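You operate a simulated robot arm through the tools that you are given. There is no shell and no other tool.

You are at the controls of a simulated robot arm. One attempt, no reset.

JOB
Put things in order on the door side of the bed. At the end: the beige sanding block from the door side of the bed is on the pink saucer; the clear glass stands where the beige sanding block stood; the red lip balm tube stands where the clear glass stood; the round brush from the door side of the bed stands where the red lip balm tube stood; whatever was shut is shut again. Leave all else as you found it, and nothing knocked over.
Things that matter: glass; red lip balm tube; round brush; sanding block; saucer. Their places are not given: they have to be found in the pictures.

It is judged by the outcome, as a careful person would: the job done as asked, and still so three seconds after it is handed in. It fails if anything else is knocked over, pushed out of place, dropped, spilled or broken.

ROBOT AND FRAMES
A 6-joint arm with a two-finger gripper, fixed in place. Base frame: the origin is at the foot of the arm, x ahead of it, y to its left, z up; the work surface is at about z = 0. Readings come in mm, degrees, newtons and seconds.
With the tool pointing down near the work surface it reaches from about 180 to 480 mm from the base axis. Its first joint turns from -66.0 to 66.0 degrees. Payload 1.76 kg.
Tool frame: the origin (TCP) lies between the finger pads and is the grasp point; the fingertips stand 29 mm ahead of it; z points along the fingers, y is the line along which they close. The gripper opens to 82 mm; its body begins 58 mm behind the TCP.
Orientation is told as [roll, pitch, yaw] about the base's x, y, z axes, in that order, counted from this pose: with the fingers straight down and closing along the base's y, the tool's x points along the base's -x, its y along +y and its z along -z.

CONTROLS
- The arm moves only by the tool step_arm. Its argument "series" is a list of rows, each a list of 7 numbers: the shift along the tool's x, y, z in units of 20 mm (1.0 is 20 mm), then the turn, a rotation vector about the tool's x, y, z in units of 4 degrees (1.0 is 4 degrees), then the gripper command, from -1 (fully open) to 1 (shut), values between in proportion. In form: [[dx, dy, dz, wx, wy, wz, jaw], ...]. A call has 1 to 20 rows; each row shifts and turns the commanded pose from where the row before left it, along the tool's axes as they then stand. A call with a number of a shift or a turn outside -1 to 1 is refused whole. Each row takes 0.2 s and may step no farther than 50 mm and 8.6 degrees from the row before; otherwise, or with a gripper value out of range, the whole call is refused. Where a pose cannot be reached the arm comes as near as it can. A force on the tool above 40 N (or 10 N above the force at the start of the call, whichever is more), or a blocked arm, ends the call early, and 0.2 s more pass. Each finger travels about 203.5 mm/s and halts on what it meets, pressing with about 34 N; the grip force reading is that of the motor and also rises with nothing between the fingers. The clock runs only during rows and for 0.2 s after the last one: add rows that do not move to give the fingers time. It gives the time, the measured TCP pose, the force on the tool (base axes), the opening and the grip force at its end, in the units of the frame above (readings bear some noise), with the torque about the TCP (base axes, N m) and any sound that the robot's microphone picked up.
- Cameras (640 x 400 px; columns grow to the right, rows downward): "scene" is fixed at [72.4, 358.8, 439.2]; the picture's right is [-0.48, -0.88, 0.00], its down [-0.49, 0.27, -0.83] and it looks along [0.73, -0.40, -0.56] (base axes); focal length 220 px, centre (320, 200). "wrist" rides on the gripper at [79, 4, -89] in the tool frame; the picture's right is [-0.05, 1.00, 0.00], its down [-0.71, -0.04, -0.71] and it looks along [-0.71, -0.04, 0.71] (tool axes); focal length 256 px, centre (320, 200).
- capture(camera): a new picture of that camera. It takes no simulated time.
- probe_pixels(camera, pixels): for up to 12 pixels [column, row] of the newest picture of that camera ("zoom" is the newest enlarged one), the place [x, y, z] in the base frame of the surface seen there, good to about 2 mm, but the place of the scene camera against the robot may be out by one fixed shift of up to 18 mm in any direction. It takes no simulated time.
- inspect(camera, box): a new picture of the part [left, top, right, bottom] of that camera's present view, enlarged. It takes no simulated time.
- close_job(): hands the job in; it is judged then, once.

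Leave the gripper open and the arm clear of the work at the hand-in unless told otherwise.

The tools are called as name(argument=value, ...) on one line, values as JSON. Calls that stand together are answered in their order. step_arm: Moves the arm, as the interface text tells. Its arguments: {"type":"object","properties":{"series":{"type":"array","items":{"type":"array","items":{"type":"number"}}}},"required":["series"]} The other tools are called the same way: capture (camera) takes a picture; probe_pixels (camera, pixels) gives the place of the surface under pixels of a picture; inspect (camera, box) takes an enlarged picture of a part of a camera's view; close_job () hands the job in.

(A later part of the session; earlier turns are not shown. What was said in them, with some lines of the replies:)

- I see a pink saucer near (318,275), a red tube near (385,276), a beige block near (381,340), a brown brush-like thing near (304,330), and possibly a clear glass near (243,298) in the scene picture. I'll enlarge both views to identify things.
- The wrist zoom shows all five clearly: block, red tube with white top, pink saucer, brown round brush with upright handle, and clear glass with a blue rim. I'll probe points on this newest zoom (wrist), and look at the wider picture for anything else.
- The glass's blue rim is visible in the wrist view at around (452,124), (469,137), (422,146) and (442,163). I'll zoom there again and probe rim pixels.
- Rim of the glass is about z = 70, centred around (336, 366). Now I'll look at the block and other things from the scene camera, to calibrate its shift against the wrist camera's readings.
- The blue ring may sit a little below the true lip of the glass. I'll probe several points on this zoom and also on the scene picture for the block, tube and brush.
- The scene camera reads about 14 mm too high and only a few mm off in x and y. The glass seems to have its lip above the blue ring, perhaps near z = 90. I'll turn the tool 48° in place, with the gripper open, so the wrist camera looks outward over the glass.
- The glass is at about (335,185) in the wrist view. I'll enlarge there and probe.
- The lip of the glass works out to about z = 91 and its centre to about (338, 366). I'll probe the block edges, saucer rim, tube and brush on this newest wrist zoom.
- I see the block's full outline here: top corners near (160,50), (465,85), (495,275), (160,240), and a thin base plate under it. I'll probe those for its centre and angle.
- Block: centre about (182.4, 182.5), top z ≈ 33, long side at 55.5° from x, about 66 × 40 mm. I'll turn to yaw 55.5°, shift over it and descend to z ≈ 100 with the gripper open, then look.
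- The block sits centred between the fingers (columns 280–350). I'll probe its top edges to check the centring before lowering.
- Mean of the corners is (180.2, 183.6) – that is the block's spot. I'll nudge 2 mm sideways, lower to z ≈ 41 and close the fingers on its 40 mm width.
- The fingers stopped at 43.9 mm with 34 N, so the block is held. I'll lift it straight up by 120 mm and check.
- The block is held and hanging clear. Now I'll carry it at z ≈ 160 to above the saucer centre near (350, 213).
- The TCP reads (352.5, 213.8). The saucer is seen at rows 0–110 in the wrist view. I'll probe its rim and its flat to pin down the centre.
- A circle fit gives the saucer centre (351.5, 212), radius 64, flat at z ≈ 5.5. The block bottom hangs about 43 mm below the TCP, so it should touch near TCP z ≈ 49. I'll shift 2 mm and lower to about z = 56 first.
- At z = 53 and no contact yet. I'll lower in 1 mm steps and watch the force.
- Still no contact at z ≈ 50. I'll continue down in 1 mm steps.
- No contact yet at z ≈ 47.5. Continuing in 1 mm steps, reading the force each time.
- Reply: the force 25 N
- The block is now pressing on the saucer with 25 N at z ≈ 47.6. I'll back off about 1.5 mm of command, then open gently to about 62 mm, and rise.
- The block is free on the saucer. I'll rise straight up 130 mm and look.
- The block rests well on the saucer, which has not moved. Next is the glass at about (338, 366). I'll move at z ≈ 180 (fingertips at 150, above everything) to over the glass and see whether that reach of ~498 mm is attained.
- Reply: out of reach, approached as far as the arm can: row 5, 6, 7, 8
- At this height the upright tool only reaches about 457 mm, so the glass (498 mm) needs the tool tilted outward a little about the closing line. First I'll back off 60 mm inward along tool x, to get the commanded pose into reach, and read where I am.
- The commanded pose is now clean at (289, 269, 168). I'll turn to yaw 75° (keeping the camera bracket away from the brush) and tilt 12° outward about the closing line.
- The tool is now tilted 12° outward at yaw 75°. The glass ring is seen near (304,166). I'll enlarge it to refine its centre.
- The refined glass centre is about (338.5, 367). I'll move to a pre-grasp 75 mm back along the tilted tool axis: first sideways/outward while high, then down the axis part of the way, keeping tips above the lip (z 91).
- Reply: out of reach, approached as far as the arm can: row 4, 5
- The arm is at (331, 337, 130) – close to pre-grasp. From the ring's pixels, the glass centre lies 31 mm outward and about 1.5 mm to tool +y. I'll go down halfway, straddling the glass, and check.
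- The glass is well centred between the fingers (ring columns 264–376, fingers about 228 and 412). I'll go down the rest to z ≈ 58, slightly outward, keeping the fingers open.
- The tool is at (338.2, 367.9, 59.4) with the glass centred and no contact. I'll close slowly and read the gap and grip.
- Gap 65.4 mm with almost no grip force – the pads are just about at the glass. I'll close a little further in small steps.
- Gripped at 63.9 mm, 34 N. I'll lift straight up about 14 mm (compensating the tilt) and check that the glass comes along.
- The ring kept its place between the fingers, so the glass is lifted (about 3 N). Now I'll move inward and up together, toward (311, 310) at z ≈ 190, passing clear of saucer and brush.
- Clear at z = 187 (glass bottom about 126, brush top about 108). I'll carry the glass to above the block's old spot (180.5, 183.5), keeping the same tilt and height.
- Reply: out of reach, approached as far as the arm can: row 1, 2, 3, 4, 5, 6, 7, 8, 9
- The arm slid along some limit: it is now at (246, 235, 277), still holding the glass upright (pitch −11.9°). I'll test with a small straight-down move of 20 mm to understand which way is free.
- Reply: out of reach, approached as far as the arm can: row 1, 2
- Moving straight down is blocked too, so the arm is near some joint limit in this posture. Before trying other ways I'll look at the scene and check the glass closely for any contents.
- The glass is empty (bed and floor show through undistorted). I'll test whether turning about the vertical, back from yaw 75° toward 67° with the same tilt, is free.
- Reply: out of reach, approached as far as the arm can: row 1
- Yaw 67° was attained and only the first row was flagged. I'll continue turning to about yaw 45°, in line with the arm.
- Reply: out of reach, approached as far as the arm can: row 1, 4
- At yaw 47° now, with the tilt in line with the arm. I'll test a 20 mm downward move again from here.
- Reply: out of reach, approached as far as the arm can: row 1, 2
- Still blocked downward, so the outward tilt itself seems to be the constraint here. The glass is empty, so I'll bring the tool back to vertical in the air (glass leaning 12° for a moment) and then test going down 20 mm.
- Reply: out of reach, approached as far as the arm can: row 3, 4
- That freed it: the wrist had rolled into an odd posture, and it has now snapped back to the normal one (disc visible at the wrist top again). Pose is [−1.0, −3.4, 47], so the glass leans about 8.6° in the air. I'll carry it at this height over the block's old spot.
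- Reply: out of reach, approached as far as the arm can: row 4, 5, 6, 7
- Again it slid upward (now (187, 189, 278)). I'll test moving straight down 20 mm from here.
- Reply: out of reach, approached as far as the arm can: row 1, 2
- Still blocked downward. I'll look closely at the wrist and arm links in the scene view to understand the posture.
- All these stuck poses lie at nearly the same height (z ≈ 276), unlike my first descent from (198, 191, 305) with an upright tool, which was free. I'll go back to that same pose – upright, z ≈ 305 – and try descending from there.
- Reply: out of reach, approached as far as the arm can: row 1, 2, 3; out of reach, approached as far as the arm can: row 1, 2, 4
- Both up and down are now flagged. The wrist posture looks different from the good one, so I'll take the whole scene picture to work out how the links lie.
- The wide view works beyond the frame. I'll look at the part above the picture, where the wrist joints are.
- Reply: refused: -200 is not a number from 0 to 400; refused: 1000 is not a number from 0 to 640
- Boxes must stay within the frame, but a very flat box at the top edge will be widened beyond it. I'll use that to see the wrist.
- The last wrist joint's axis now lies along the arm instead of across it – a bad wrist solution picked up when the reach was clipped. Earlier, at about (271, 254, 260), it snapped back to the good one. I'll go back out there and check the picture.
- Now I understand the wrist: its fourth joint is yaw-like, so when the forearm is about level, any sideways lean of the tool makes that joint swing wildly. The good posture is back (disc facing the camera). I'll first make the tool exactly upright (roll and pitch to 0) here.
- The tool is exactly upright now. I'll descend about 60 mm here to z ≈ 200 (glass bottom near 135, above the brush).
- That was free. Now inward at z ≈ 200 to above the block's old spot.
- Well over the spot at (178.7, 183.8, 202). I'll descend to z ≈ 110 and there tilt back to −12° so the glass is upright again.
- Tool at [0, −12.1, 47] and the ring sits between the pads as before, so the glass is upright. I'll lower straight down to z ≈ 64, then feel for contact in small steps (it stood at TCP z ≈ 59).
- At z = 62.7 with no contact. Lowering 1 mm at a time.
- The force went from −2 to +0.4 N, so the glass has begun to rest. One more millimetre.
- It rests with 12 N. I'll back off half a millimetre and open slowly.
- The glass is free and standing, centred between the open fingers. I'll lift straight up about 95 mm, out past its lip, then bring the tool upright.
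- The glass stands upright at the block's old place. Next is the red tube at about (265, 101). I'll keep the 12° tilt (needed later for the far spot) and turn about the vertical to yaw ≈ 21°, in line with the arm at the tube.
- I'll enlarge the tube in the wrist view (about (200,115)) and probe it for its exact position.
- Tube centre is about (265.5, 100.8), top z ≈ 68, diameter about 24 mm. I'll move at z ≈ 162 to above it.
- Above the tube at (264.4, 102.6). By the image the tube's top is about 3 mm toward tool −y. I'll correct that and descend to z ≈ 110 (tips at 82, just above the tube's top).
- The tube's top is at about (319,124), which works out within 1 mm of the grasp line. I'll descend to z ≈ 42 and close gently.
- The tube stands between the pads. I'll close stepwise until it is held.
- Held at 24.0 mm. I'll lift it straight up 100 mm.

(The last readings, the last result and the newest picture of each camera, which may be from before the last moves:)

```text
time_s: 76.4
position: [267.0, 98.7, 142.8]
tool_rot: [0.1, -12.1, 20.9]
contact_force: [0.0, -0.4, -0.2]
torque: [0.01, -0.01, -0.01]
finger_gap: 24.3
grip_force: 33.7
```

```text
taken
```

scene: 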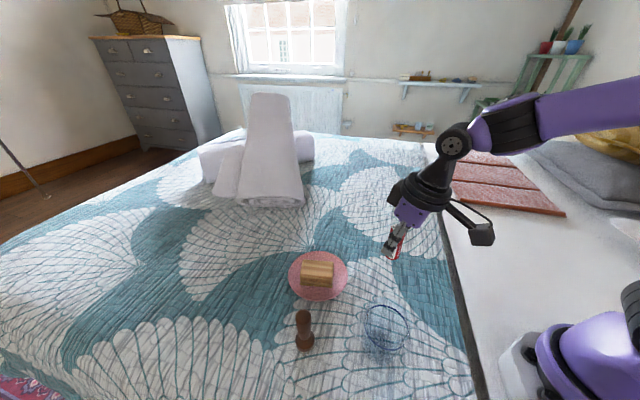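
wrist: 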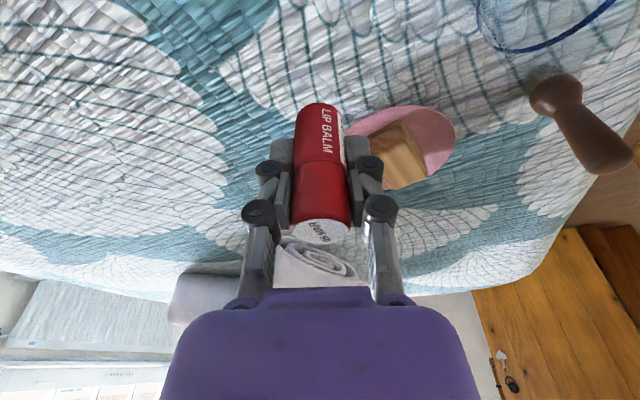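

The tube is up with its bottom near z = 98. I'll carry it over the saucer to about (300, 200), then turn to yaw 47° there.

step_arm(series=[[-0.3, 0.38, 0.065, 0, 0, 0, 0.6], [-0.6, 0.76, 0.128, 0, 0, 0, 0.6], [-0.7, 0.88, 0.15, 0, 0, 0, 0.6], [-0.7, 0.88, 0.15, 0, 0, 0, 0.6], [-0.6, 0.76, 0.128, 0, 0, 0, 0.6], [-0.38, 0.48, 0.08, 0, 0, 0, 0.6], [0, 0, 0, 0, 0, 0, 0.6], [0, 0, 0, -0.208, 0, -0.978, 0.6], [0, 0, 0, -0.208, 0, -0.978, 0.6], [0, 0, 0, -0.208, 0, -0.978, 0.6], [0, 0, 0, -0.208, 0, -0.978, 0.6], [0, 0, 0, -0.208, 0, -0.978, 0.6], [0, 0, 0, -0.208, 0, -0.978, 0.6], [0, 0, 0, -0.104, 0, -0.489, 0.6], [0, 0, 0, 0, 0, 0, 0.6]])

capture(camera="scene")

```text
time_s: 79.6
position: [300.4, 200.5, 142.0]
tool_rot: [0.0, -12.1, 47.0]
contact_force: [0.5, -0.6, 0.2]
torque: [-0.03, 0.01, 0.0]
finger_gap: 24.2
grip_force: 33.9
```

```text
taken
```

scene: 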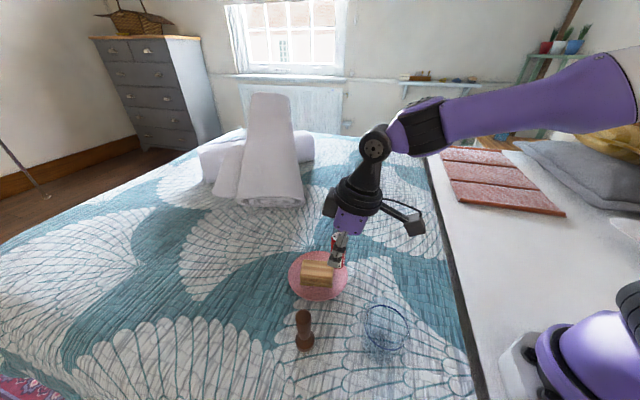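

In the good wrist posture at (300, 200, 142). Next I'll carry the tube to about (312, 318) at z ≈ 120, well away from the brush.

step_arm(series=[[-0.36, 0.3, 0.17, 0, 0, 0, 0.6], [-0.7, 0.57, 0.33, 0, 0, 0, 0.6], [-0.8, 0.66, 0.38, 0, 0, 0, 0.6], [-0.8, 0.66, 0.38, 0, 0, 0, 0.6], [-0.8, 0.66, 0.38, 0, 0, 0, 0.6], [-0.6, 0.5, 0.28, 0, 0, 0, 0.6], [-0.3, 0.24, 0.14, 0, 0, 0, 0.6], [0, 0, 0, 0, 0, 0, 0.6]])

capture(camera="scene")

```text
time_s: 81.4
position: [312.2, 318.7, 120.8]
tool_rot: [-0.1, -12.1, 46.9]
contact_force: [0.3, 0.3, 0.5]
torque: [-0.01, -0.01, -0.01]
finger_gap: 24.3
grip_force: 33.8
```

```text
taken
```

scene: 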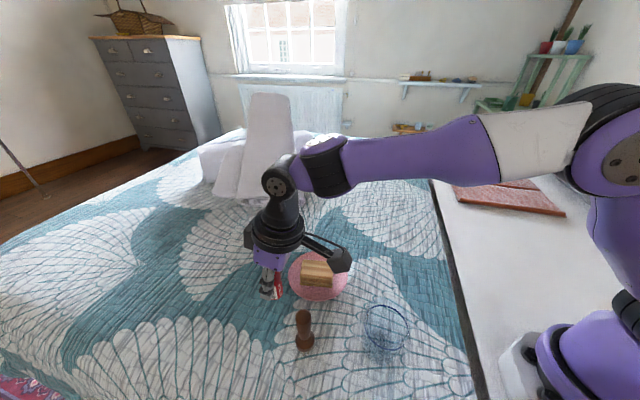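

Clear. I'll turn to yaw 68° about the vertical here, which keeps the camera bracket away from the brush at the low final pose.

step_arm(series=[[0, 0, 0, -0.208, 0, -0.978, 0.6], [0, 0, 0, -0.208, 0, -0.978, 0.6], [0, 0, 0, -0.208, 0, -0.978, 0.6], [0, 0, 0, -0.208, 0, -0.978, 0.6], [0, 0, 0, -0.208, 0, -0.978, 0.6], [0, 0, 0, -0.05, 0, -0.24, 0.6], [0, 0, 0, 0, 0, 0, 0.6]])

capture(camera="wrist")

```text
time_s: 83.0
position: [312.5, 317.9, 119.5]
tool_rot: [0.0, -12.1, 67.9]
contact_force: [-0.5, 0.0, -0.5]
torque: [0.04, -0.01, 0.02]
finger_gap: 24.3
grip_force: 34.3
```

```text
taken
```

wrist: 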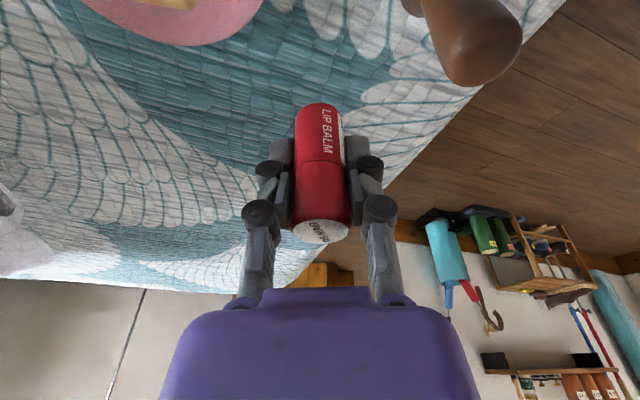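

Now down and outward in two stages toward (339, 369): first to z ≈ 75, then to z ≈ 55, staying within reach.

step_arm(series=[[-0.1, -0.03, 0.31, 0, 0, 0, 0.6], [-0.2, -0.04, 0.65, 0, 0, 0, 0.6], [-0.25, -0.04, 0.8, 0, 0, 0, 0.6], [-0.2, -0.04, 0.7, 0, 0, 0, 0.6], [0, 0, 0, 0, 0, 0, 0.6]])

step_arm(series=[[-0.35, -0.03, 0.33, 0, 0, 0, 0.6], [-0.5, -0.05, 0.46, 0, 0, 0, 0.6], [-0.54, -0.05, 0.53, 0, 0, 0, 0.6], [0, 0, 0, 0, 0, 0, 0.6], [0, 0, 0, 0, 0, 0, 0.6]])

capture(camera="scene")

capture(camera="wrist")

```text
time_s: 84.2
position: [324.1, 339.7, 76.4]
tool_rot: [0.0, -12.0, 67.9]
contact_force: [-0.5, -0.7, -0.7]
torque: [0.02, 0.01, 0.01]
finger_gap: 24.2
grip_force: 34.3
```

```text
time_s: 85.4
position: [339.4, 368.6, 56.9]
tool_rot: [0.0, -12.1, 67.9]
contact_force: [0.2, 0.5, -0.1]
torque: [-0.03, -0.01, -0.01]
finger_gap: 24.2
grip_force: 34.2
```

```text
taken
```

scene: 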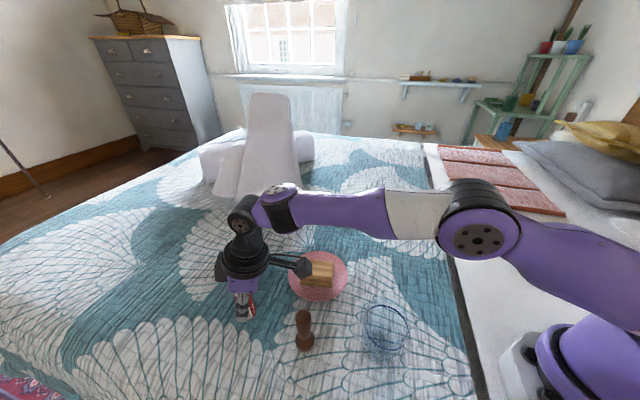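

```text
taken
```

wrist: 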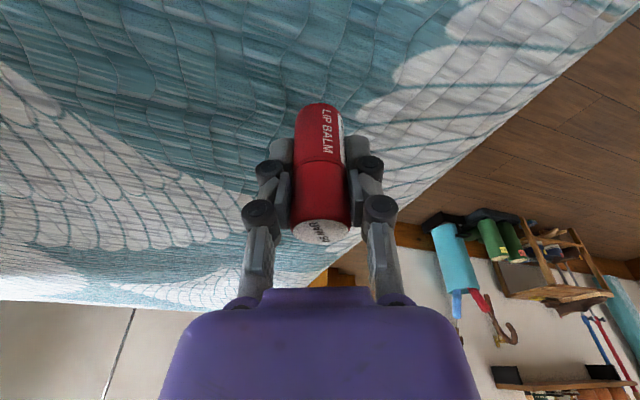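

At (339.4, 368.6, 56.9). I'll lower to about z = 47 and then in 1 mm steps until the tube touches.

step_arm(series=[[0.05, 0, 0.25, 0, 0, 0, 0.6], [0.05, 0, 0.25, 0, 0, 0, 0.6], [0, 0, 0, 0, 0, 0, 0.6]])

step_arm(series=[[0.02, 0, 0.1, 0, 0, 0, 0.6], [0, 0, 0, 0, 0, 0, 0.6]])

step_arm(series=[[0.01, 0, 0.05, 0, 0, 0, 0.6], [0, 0, 0, 0, 0, 0, 0.6]])

```text
time_s: 86.2
position: [339.3, 367.8, 45.7]
tool_rot: [-0.1, -12.0, 68.0]
contact_force: [-0.2, 0.7, -0.5]
torque: [-0.04, 0.03, 0.02]
finger_gap: 24.2
grip_force: 34.1
```

```text
time_s: 86.8
position: [339.7, 369.2, 44.3]
tool_rot: [-0.1, -12.2, 67.9]
contact_force: [-1.6, -3.0, 9.2]
torque: [-0.13, 0.07, -0.01]
finger_gap: 24.3
grip_force: 34.0
```

```text
time_s: 87.4
position: [339.5, 369.0, 44.2]
tool_rot: [-0.1, -12.4, 67.8]
contact_force: [-2.0, -4.5, 26.4]
torque: [-0.22, 0.05, 0.0]
finger_gap: 24.1
grip_force: 34.2
```

The tube touched at z ≈ 44. I'll back off 1 mm and open slowly to about 55 mm.

step_arm(series=[[-0.012, 0, -0.055, 0, 0, 0, 0.6], [0, 0, 0, 0, 0, 0, 0.45], [0, 0, 0, 0, 0, 0, 0.38], [0, 0, 0, 0, 0, 0, 0.3], [0, 0, 0, 0, 0, 0, 0.1], [0, 0, 0, 0, 0, 0, -0.2], [0, 0, 0, 0, 0, 0, -0.35], [0, 0, 0, 0, 0, 0, -0.35]])

capture(camera="wrist")

inspect(camera="scene", box=[180, 220, 320, 350])

```text
time_s: 89.2
position: [340.1, 367.9, 41.8]
tool_rot: [0.0, -12.1, 68.0]
contact_force: [-0.3, -0.3, 0.0]
torque: [-0.03, -0.01, 0.02]
finger_gap: 55.6
grip_force: 0.1
```

```text
taken
```

wrist: 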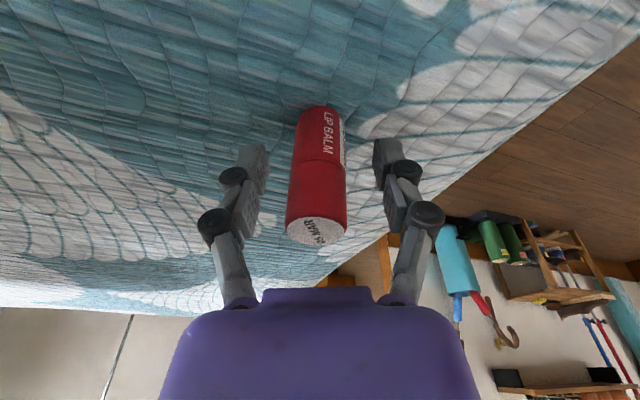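

```text
3.08 times, centred on (250, 285) of scene
```

zoom: 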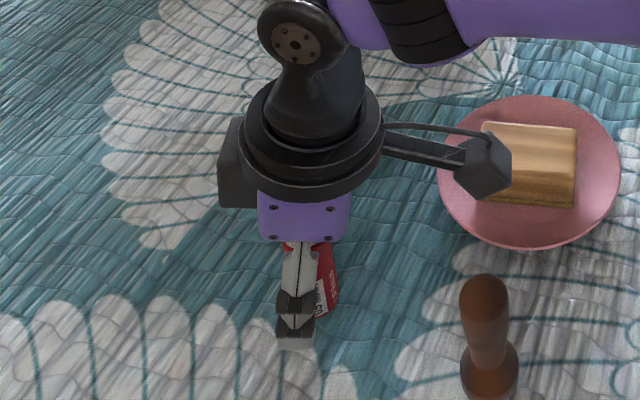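

The tube stands freely. I'll withdraw back along the tool axis about 76 mm so the tips clear its top.

step_arm(series=[[0, 0, -0.3, 0, 0, 0, -0.35], [0, 0, -0.7, 0, 0, 0, -0.35], [0, 0, -0.9, 0, 0, 0, -0.35], [0, 0, -0.9, 0, 0, 0, -0.35], [0, 0, -0.9, 0, 0, 0, -0.35], [0, 0, -0.3, 0, 0, 0, -0.35], [0, 0, 0, 0, 0, 0, -0.35]])

capture(camera="wrist")

inspect(camera="scene", box=[180, 220, 320, 350])

```text
time_s: 90.8
position: [334.4, 352.8, 117.8]
tool_rot: [0.0, -12.1, 68.0]
contact_force: [-1.3, 0.7, -1.1]
torque: [-0.01, 0.02, 0.01]
finger_gap: 55.5
grip_force: 0.0
```

```text
taken
```

wrist: 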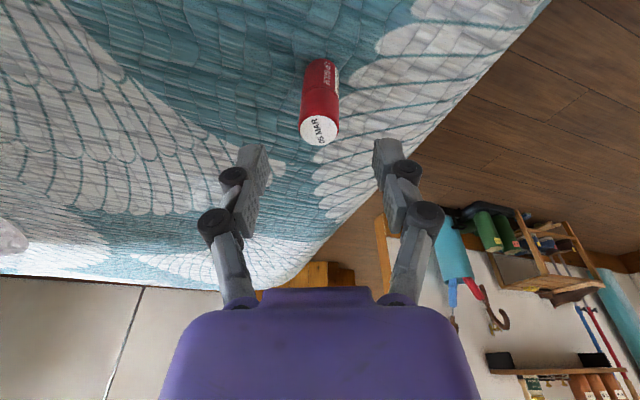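

```text
3.08 times, centred on (250, 285) of scene
```

zoom: 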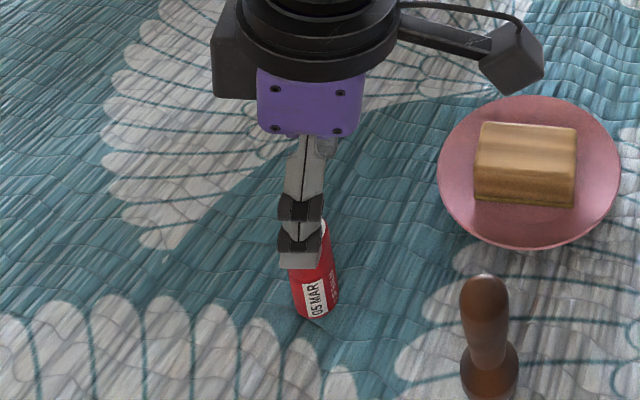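

The tube stands at the glass's old spot. I'll probe its top, then move inward and up to about (300, 300, 150), away from it and above the brush.

probe_pixels(camera="wrist", pixels=[[320, 130], [305, 131], [335, 130], [320, 143], [319, 118], [318, 90]])

step_arm(series=[[0.35, 0.08, -0.3, 0, 0, 0, -0.35], [0.67, 0.15, -0.55, 0, 0, 0, -0.35], [0.67, 0.15, -0.55, 0, 0, 0, -0.35], [0.67, 0.15, -0.55, 0, 0, 0, -0.35], [0.33, 0.07, -0.26, 0, 0, 0, -0.35], [0, 0, 0, 0, 0, 0, -0.35]])

capture(camera="scene")

```text
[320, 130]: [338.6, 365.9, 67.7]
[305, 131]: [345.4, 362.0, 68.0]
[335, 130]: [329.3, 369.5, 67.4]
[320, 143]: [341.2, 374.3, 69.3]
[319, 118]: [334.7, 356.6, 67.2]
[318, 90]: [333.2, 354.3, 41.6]
```

```text
time_s: 92.2
position: [301.6, 298.6, 155.4]
tool_rot: [-0.1, -12.1, 67.8]
contact_force: [-0.2, -0.3, 0.0]
torque: [0.0, 0.04, -0.01]
finger_gap: 55.4
grip_force: 0.0
```

```text
taken
```

scene: 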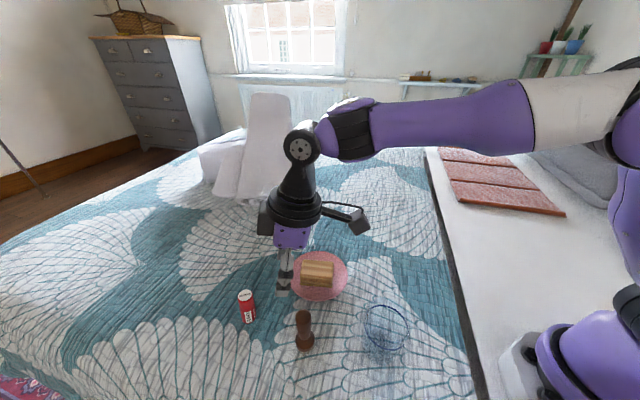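

The tube is at about (338, 366), as wanted. Now I'll bring the tool upright and then turn to yaw ≈ 51° for the brush.

step_arm(series=[[0, 0, 0, 0, 0.5, 0, -0.35], [0, 0, 0, 0, 0.5, 0, -0.35], [0, 0, 0, 0, 0.5, 0, -0.35], [0, 0, 0, 0, 0.5, 0, -0.35], [0, 0, 0, 0, 0.5, 0, -0.35], [0, 0, 0, 0, 0.525, 0, -0.35], [0, 0, 0, 0, 0, 0, -0.35], [0, 0, 0, 0, 0, 0, -0.35]])

capture(camera="scene")

```text
time_s: 94.0
position: [297.6, 300.2, 151.9]
tool_rot: [0.0, 0.0, 67.9]
contact_force: [0.3, -0.1, 0.2]
torque: [0.02, -0.04, 0.01]
finger_gap: 55.3
grip_force: 0.0
```

```text
taken
```

scene: 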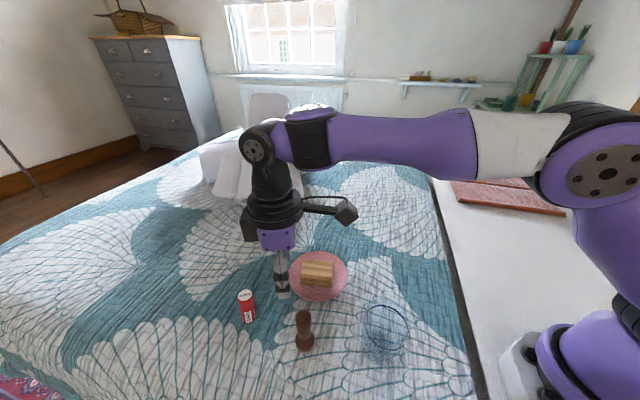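

The tool is upright. I'll rise a little and move over the brush (about (236, 294)) at z ≈ 165, tips well above its top (≈ 108), then turn to yaw 51° and look.

step_arm(series=[[0, 0, -0.5, 0, 0, 0, -0.35], [0.3, 0.6, -0.15, 0, 0, 0, -0.35], [0.45, 0.85, 0, 0, 0, 0, -0.35], [0.45, 0.85, 0, 0, 0, 0, -0.35], [0.23, 0.41, 0, 0, 0, 0, -0.35], [0, 0, 0, 0, 0, 1, -0.35], [0, 0, 0, 0, 0, 1, -0.35], [0, 0, 0, 0, 0, 1, -0.35], [0, 0, 0, 0, 0, 1, -0.35], [0, 0, 0, 0, 0, 0.22, -0.35], [0, 0, 0, 0, 0, 0, -0.35]])

capture(camera="wrist")

capture(camera="scene")

```text
time_s: 96.4
position: [238.2, 294.2, 165.6]
tool_rot: [0.0, 0.0, 51.0]
contact_force: [-0.1, -1.0, 0.0]
torque: [0.01, 0.0, -0.01]
finger_gap: 55.3
grip_force: 0.0
```

```text
taken
```

wrist: 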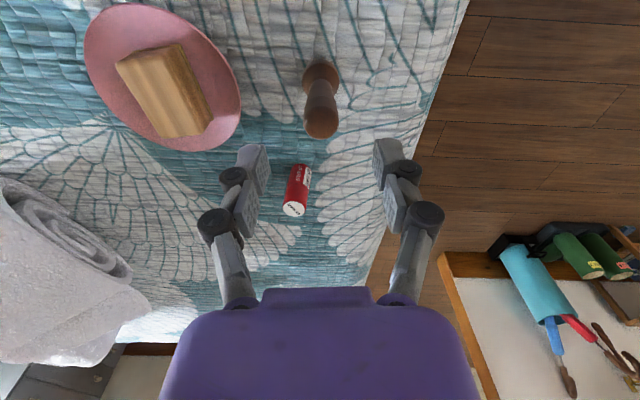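

```text
taken
```

scene: 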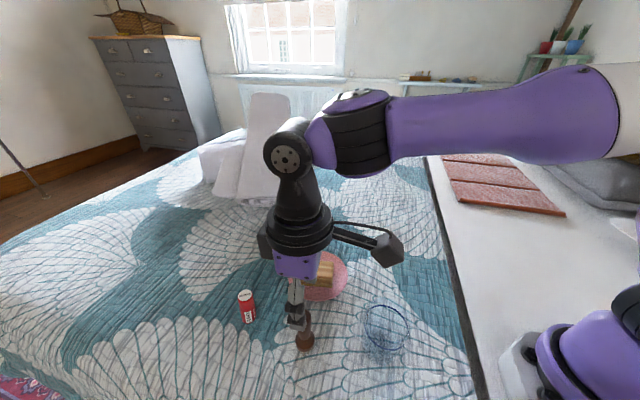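

I see the brush at (320,100) in the wrist view, between the fingers. I'll enlarge it and probe along its length for diameters and axis.

inspect(camera="wrist", box=[270, 50, 370, 150])

probe_pixels(camera="wrist", pixels=[[322, 122], [305, 122], [338, 122], [322, 136], [321, 100], [308, 100], [334, 100], [321, 88], [321, 75], [304, 78], [338, 78], [320, 66]])

```text
4.00 times, centred on (320, 100) of wrist
```

zoom: 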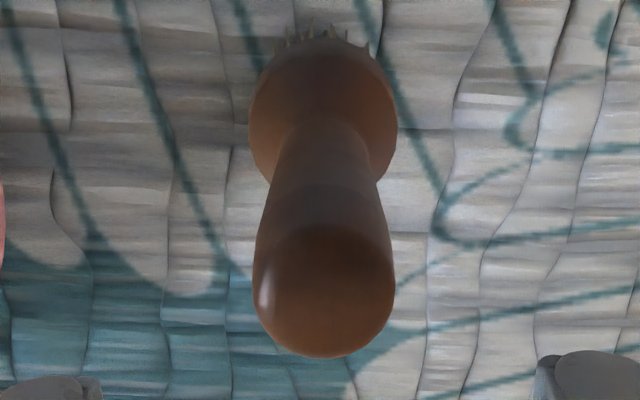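

```text
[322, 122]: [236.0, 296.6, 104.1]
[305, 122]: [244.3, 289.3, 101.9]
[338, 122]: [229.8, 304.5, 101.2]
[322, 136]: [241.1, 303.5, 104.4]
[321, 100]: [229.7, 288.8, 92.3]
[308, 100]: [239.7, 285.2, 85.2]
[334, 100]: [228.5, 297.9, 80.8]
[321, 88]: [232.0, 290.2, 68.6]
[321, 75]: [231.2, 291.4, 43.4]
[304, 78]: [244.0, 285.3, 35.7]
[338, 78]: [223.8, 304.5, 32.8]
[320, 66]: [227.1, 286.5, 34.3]
```

The brush: handle end about 22 mm wide near z ≈ 95, waist ≈ 18, collar ≈ 30 at z ≈ 34, axis about (237, 295). I'll lower straight down to z ≈ 86, so the pads meet the rounded handle end with the tips above the collar.

step_arm(series=[[0, 0.06, 0.5, 0, 0, 0, -0.35], [0, 0, 0.8, 0, 0, 0, -0.35], [0, 0, 0.9, 0, 0, 0, -0.35], [0, 0, 0.9, 0, 0, 0, -0.35], [0, 0, 0.6, 0, 0, 0, -0.35], [0, 0, 0.27, 0, 0, 0, -0.35], [0, 0, 0, 0, 0, 0, -0.35]])

capture(camera="wrist")

inspect(camera="scene", box=[230, 230, 370, 370])

```text
time_s: 98.0
position: [236.4, 294.6, 87.5]
tool_rot: [0.0, 0.1, 51.0]
contact_force: [-0.3, -0.5, 0.0]
torque: [-0.01, 0.03, 0.02]
finger_gap: 55.6
grip_force: 0.0
```

```text
taken
```

wrist: 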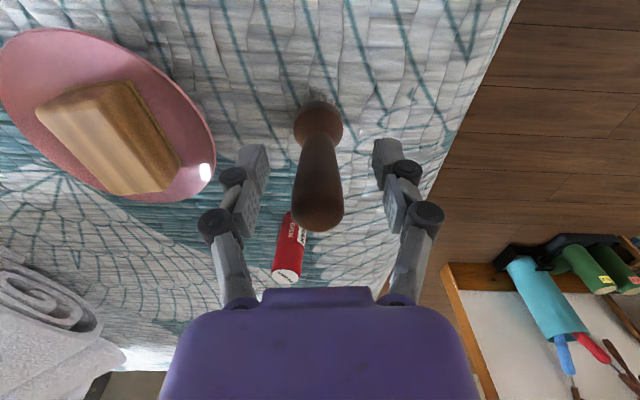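

```text
2.86 times, centred on (300, 300) of scene
```

zoom: 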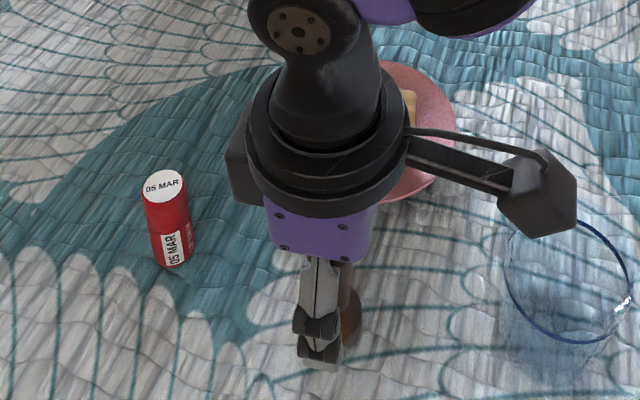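

The handle is centred between the pads. Closing in steps.

step_arm(series=[[0, 0, 0, 0, 0, 0, 0.0], [0, 0, 0, 0, 0, 0, 0.25], [0, 0, 0, 0, 0, 0, 0.38], [0, 0, 0, 0, 0, 0, 0.46], [0, 0, 0, 0, 0, 0, 0.55], [0, 0, 0, 0, 0, 0, 0.65], [0, 0, 0, 0, 0, 0, 0.65]])

capture(camera="wrist")

```text
time_s: 99.6
position: [236.1, 294.8, 87.3]
tool_rot: [0.0, -0.1, 51.0]
contact_force: [0.1, 0.2, -0.3]
torque: [0.01, 0.0, 0.01]
finger_gap: 19.8
grip_force: 33.8
```

```text
taken
```

wrist: 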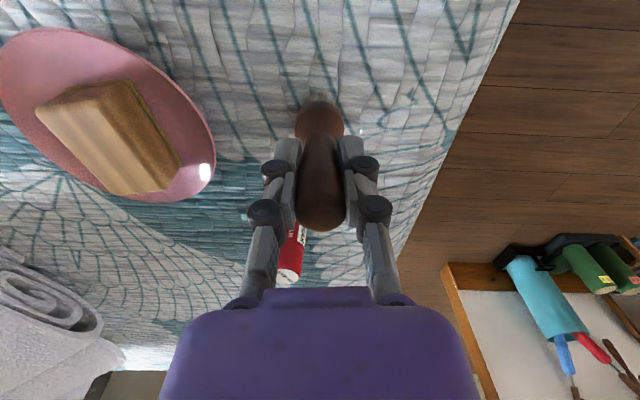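

Held at 19.8 mm. I'll lift straight up 55 mm (brush bottom near z ≈ 50) and look.

step_arm(series=[[0, 0, -0.3, 0, 0, 0, 0.65], [0, 0, -0.75, 0, 0, 0, 0.65], [0, 0, -0.9, 0, 0, 0, 0.65], [0, 0, -0.8, 0, 0, 0, 0.65], [0, 0, 0, 0, 0, 0, 0.65]])

capture(camera="wrist")

inspect(camera="scene", box=[230, 200, 400, 370])

```text
time_s: 100.8
position: [236.5, 293.6, 141.5]
tool_rot: [-0.1, -0.1, 51.0]
contact_force: [-1.0, 0.5, -0.1]
torque: [0.0, -0.02, 0.02]
finger_gap: 19.9
grip_force: 33.7
```

```text
taken
```

wrist: 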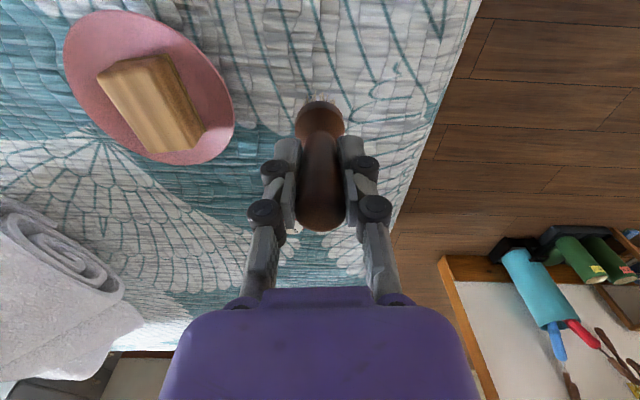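

```text
2.35 times, centred on (315, 285) of scene
```

zoom: 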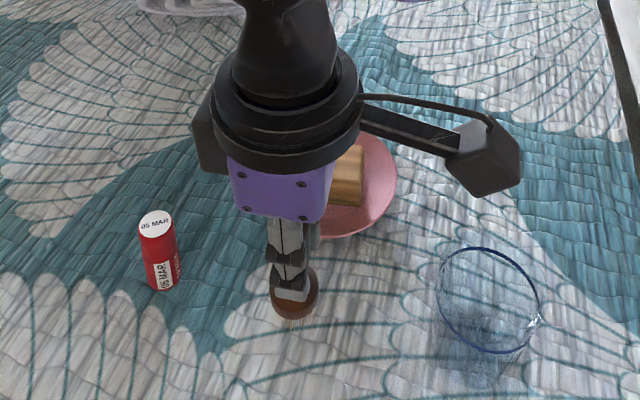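

The brush is up (bristles visible at its foot). I'll carry it at z ≈ 148 to above the tube's old spot (265.5, 100.8), passing between glass and saucer.

step_arm(series=[[0.3, -0.33, -0.2, 0, 0, 0, 0.65], [0.6, -0.66, -0.15, 0, 0, 0, 0.65], [0.8, -0.88, 0, 0, 0, 0, 0.65], [0.86, -0.94, 0, 0, 0, 0, 0.65], [0.86, -0.94, 0, 0, 0, 0, 0.65], [0.86, -0.94, 0, 0, 0, 0, 0.65], [0.86, -0.94, 0, 0, 0, 0, 0.65], [0.74, -0.8, 0, 0, 0, 0, 0.65], [0.5, -0.55, 0, 0, 0, 0, 0.65], [0.2, -0.21, 0, 0, 0, 0, 0.65], [0, 0, 0, 0, 0, 0, 0.65], [0, 0, 0, 0, 0, 0, 0.65]])

capture(camera="wrist")

capture(camera="scene")

```text
time_s: 103.4
position: [267.4, 100.6, 146.4]
tool_rot: [0.0, 0.1, 51.0]
contact_force: [-0.3, -0.1, -0.8]
torque: [-0.03, 0.02, -0.01]
finger_gap: 20.0
grip_force: 33.9
```

```text
taken
```

wrist: 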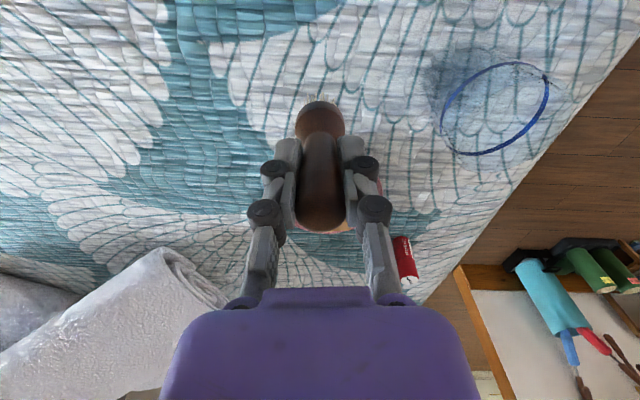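

```text
taken
```

scene: 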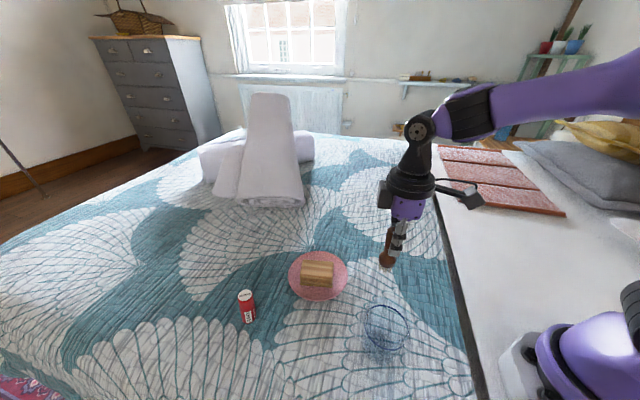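

Above the tube's old spot at (267, 100.6). I'll correct by 2 mm and lower to z ≈ 92.

step_arm(series=[[0.05, 0.08, 0.4, 0, 0, 0, 0.65], [0, 0, 0.7, 0, 0, 0, 0.65], [0, 0, 0.7, 0, 0, 0, 0.65], [0, 0, 0.6, 0, 0, 0, 0.65], [0, 0, 0.3, 0, 0, 0, 0.65], [0, 0, 0, 0, 0, 0, 0.65]])

inspect(camera="scene", box=[330, 200, 470, 330])

```text
time_s: 104.8
position: [264.6, 102.3, 93.0]
tool_rot: [-0.1, 0.0, 51.0]
contact_force: [0.0, -0.8, -0.7]
torque: [0.0, 0.0, 0.03]
finger_gap: 19.8
grip_force: 34.0
```

```text
3.08 times, centred on (400, 265) of scene
```

zoom: 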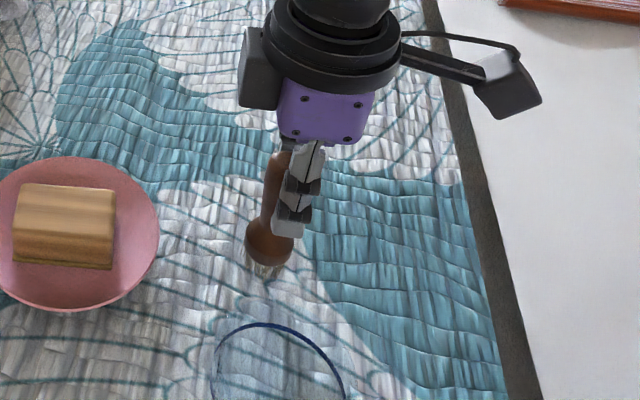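

Now at (264.6, 102.3, 93), brush upright just above the bed. I'll lower in small steps and read the force.

step_arm(series=[[0, 0, 0.12, 0, 0, 0, 0.65], [0, 0, 0.1, 0, 0, 0, 0.65], [0, 0, 0, 0, 0, 0, 0.65]])

step_arm(series=[[0, 0, 0.05, 0, 0, 0, 0.65], [0, 0, 0, 0, 0, 0, 0.65]])

step_arm(series=[[0, 0, 0.05, 0, 0, 0, 0.65], [0, 0, 0, 0, 0, 0, 0.65]])

```text
time_s: 105.6
position: [264.6, 101.5, 89.5]
tool_rot: [0.0, 0.0, 51.0]
contact_force: [-1.1, -0.1, 0.3]
torque: [-0.01, 0.02, -0.02]
finger_gap: 19.9
grip_force: 34.2
```

```text
time_s: 106.2
position: [264.5, 102.0, 88.0]
tool_rot: [0.0, -0.1, 51.1]
contact_force: [-0.1, -0.8, -0.4]
torque: [0.02, -0.02, 0.0]
finger_gap: 20.1
grip_force: 33.9
```

```text
time_s: 106.8
position: [264.7, 102.1, 86.8]
tool_rot: [0.0, 0.1, 51.0]
contact_force: [-0.1, 0.0, -0.5]
torque: [-0.01, 0.0, 0.0]
finger_gap: 19.8
grip_force: 34.0
```

Still no contact at z ≈ 87. Continuing in 1 mm steps.

step_arm(series=[[0, 0, 0.05, 0, 0, 0, 0.65], [0, 0, 0, 0, 0, 0, 0.65]])

step_arm(series=[[0, 0, 0.05, 0, 0, 0, 0.65], [0, 0, 0, 0, 0, 0, 0.65]])

inspect(camera="scene", box=[350, 230, 430, 300])

```text
time_s: 107.4
position: [265.4, 101.9, 86.7]
tool_rot: [-0.1, -0.1, 51.0]
contact_force: [-0.9, -1.5, 9.0]
torque: [-0.13, 0.06, -0.01]
finger_gap: 19.8
grip_force: 34.7
```

```text
time_s: 108.0
position: [264.3, 101.1, 86.9]
tool_rot: [0.0, -0.2, 51.0]
contact_force: [-0.1, 1.4, 22.5]
torque: [0.16, -0.1, 0.01]
finger_gap: 19.9
grip_force: 34.2
```

```text
5.71 times, centred on (390, 265) of scene
```

zoom: 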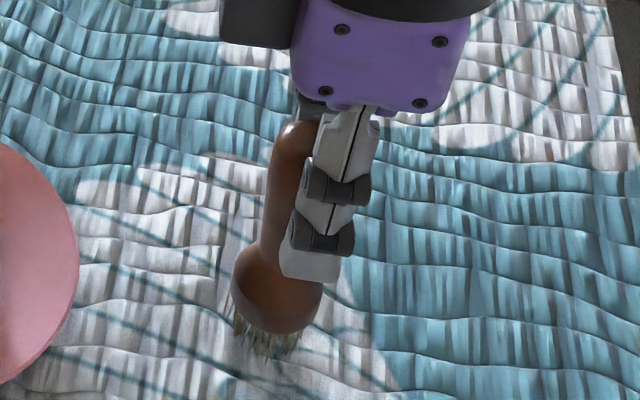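

The brush rests (contact from about z = 86.7, now 22 N). I'll back off 1 mm and open slowly.

step_arm(series=[[0, 0, -0.055, 0, 0, 0, 0.65], [0, 0, 0, 0, 0, 0, 0.55], [0, 0, 0, 0, 0, 0, 0.48], [0, 0, 0, 0, 0, 0, 0.4], [0, 0, 0, 0, 0, 0, 0.2], [0, 0, 0, 0, 0, 0, -0.1], [0, 0, 0, 0, 0, 0, -0.35], [0, 0, 0, 0, 0, 0, -0.35]])

capture(camera="wrist")

inspect(camera="scene", box=[350, 230, 430, 300])

```text
time_s: 109.8
position: [263.8, 101.7, 87.1]
tool_rot: [0.1, 0.0, 51.0]
contact_force: [0.8, 0.3, -0.3]
torque: [0.02, -0.02, -0.05]
finger_gap: 55.2
grip_force: 0.1
```

```text
taken
```

wrist: 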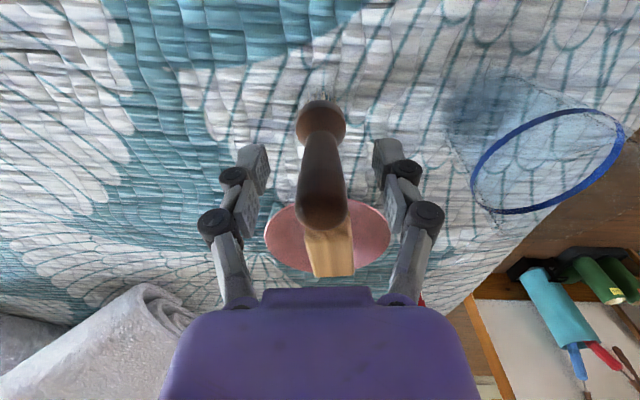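

```text
5.71 times, centred on (390, 265) of scene
```

zoom: 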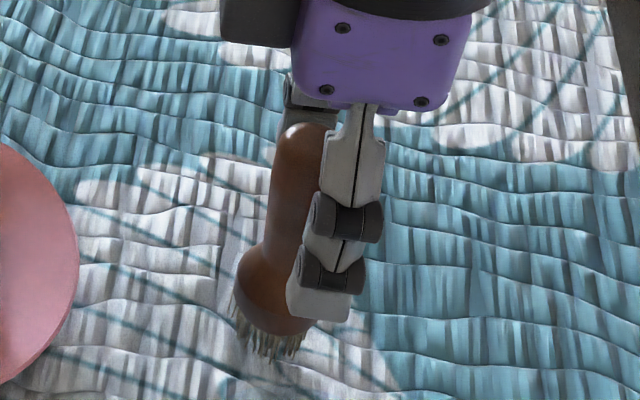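

The brush stands by itself. I'll withdraw straight up about 110 mm.

step_arm(series=[[0, 0, -0.3, 0, 0, 0, -0.35], [0, 0, -0.7, 0, 0, 0, -0.35], [0, 0, -0.9, 0, 0, 0, -0.35], [0, 0, -0.9, 0, 0, 0, -0.35], [0, 0, -0.9, 0, 0, 0, -0.5], [0, 0, -0.9, 0, 0, 0, -0.8], [0, 0, -0.8, 0, 0, 0, -1], [0, 0, 0, 0, 0, 0, -1]])

capture(camera="wrist")

capture(camera="scene")

```text
time_s: 111.6
position: [263.4, 102.5, 195.5]
tool_rot: [0.0, 0.0, 50.9]
contact_force: [-0.6, 0.4, 0.2]
torque: [0.02, 0.02, 0.02]
finger_gap: 81.8
grip_force: 0.1
```

```text
taken
```

wrist: 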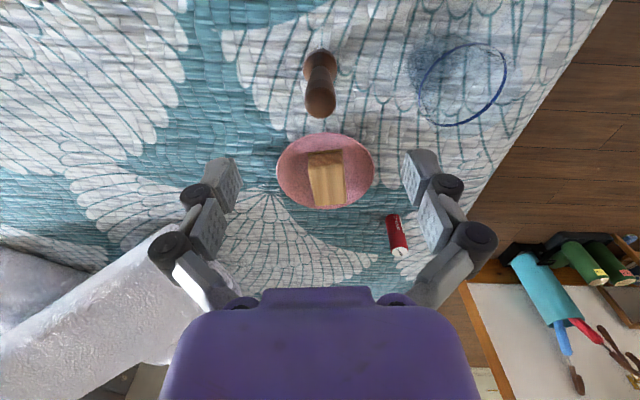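

```text
taken
```

scene: 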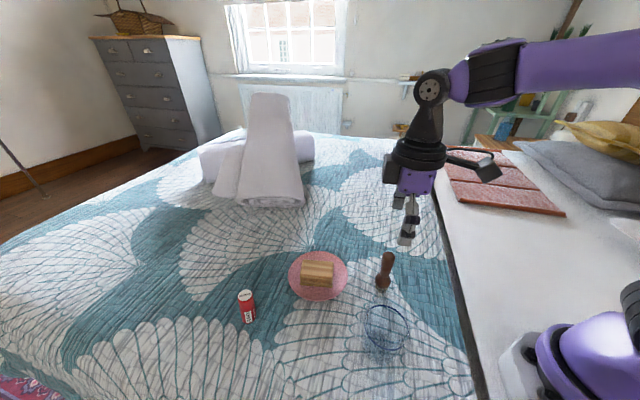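

All four are in place. I'll raise the arm further and back it away from the work, then check everything in close-up.

step_arm(series=[[0, 0, -0.6, 0, 0, 0, -1], [0.3, 0, -0.8, 0, 0, 0, -1], [0.6, 0, -0.8, 0, 0, 0, -1], [0.6, 0, -0.5, 0, 0, 0, -1], [0.3, 0, 0, 0, 0, 0, -1], [0, 0, 0, 0, 0, 0, -1], [0, 0, 0, 0, 0, 0, -1]])

capture(camera="scene")

capture(camera="wrist")

inspect(camera="scene", box=[200, 230, 440, 380])

```text
time_s: 113.2
position: [240.9, 75.0, 250.1]
tool_rot: [0.0, 0.1, 51.0]
contact_force: [0.2, 0.2, 0.1]
torque: [-0.02, 0.0, 0.0]
finger_gap: 81.9
grip_force: 0.0
```

```text
taken
```

scene: 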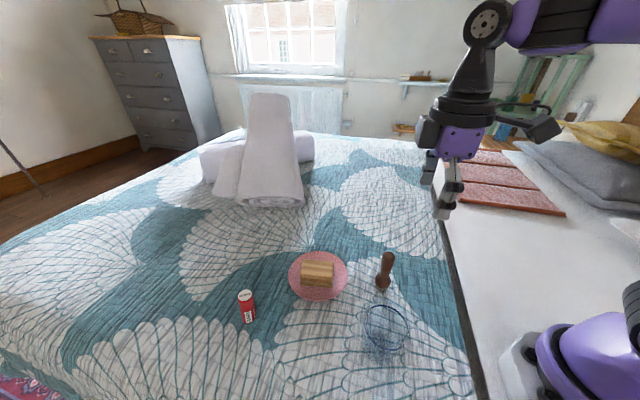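

```text
taken
```

wrist: 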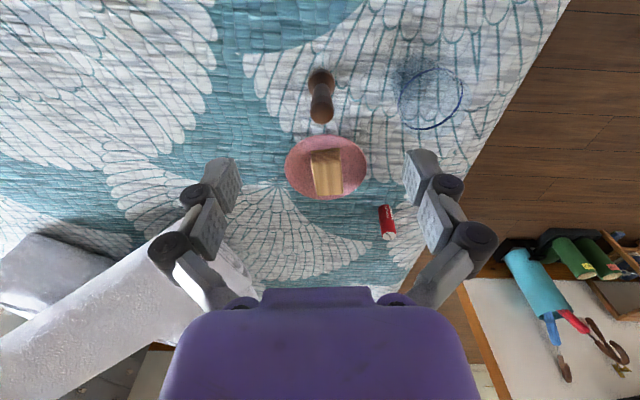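

```text
2.67 times, centred on (320, 305) of scene
```

zoom: 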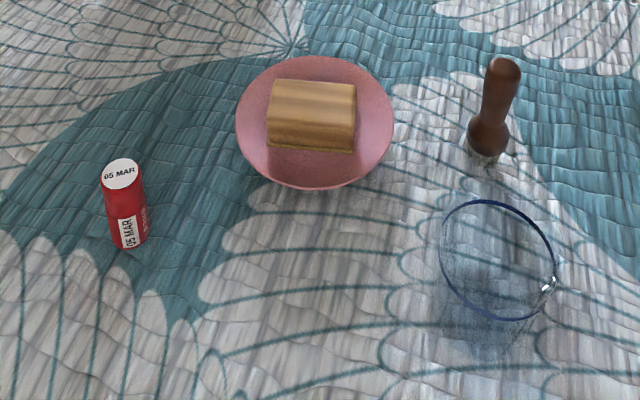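

The close-up shows the tube at the glass's old place, the glass at the block's, the brush at the tube's, the block on the saucer. I'll probe to confirm the numbers.

inspect(camera="wrist", box=[370, 40, 490, 150])

probe_pixels(camera="wrist", pixels=[[399, 97], [461, 95], [437, 68], [425, 129], [321, 112], [320, 80], [385, 236], [287, 165], [365, 165], [327, 137], [326, 200], [326, 172]])

probe_pixels(camera="scene", pixels=[[290, 275], [347, 274], [318, 252], [318, 299], [297, 259], [339, 258], [368, 320], [408, 333], [387, 305], [388, 349], [318, 270], [245, 295]])

```text
3.64 times, centred on (430, 95) of wrist
```

zoom: 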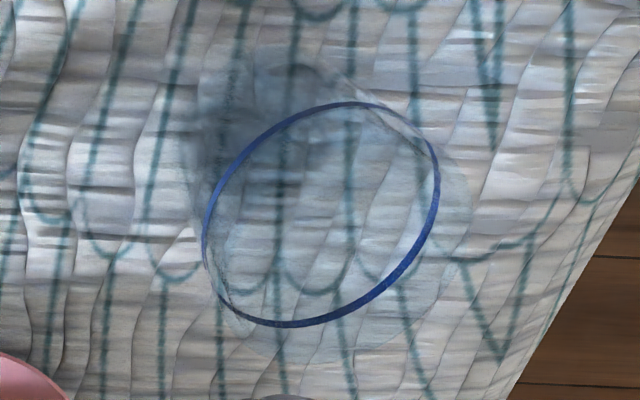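

```text
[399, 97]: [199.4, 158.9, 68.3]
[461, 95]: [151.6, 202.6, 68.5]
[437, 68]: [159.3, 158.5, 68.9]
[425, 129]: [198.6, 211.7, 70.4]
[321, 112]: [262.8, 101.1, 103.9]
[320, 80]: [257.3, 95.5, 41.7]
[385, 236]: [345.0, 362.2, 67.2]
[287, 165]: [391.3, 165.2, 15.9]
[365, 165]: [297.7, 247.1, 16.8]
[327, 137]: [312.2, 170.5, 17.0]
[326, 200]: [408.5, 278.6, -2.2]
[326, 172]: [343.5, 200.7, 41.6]
```

```text
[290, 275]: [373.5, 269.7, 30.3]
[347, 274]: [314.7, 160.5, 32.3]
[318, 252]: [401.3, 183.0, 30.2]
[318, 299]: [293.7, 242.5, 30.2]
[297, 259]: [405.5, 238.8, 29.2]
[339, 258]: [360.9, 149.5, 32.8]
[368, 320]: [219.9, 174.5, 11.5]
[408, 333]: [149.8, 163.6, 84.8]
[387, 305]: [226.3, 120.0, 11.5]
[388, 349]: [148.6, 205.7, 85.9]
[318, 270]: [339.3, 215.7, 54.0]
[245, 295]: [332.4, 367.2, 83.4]
```

The numbers agree. The glass is centred near (177.5, 183) (block was at (180, 183.5)), and the brush at about (263, 101) (tube was at (265.5, 101)). The tube is at (338, 366) (glass was at (338.5, 367)), and the saucer is unmoved with the block on it. Everything stands upright, nothing else was touched, and the gripper is open with the arm well above the work. I'm handing in the job.

close_job()

```text
The job is handed in.
```

I've handed the job in. All four items are where you asked, upright, and nothing was knocked over. My last check found each one within about 3 mm of its target:

| Item | Now at (x, y, mm) | Target (x, y, mm) |
|---|---|---|
| Beige sanding block | on the pink saucer, roughly centred | pink saucer, which has not moved |
| Clear glass | (177.5, 183) | block's old spot, (180, 183.5) |
| Red lip balm tube | (338, 366) | glass's old spot, (338.5, 367) |
| Round brush | (263, 101) | tube's old spot, (265.5, 101) |

- **Glass in the air:** while I was carrying the glass, the wrist got stuck in an awkward position. It leaned up to about 12° until I freed it. It was empty, and I set it down upright.
- **Doors and lids:** I opened nothing, so there was nothing to shut again.
- **Arm at hand-in:** the gripper is open and the arm is raised clear of everything.
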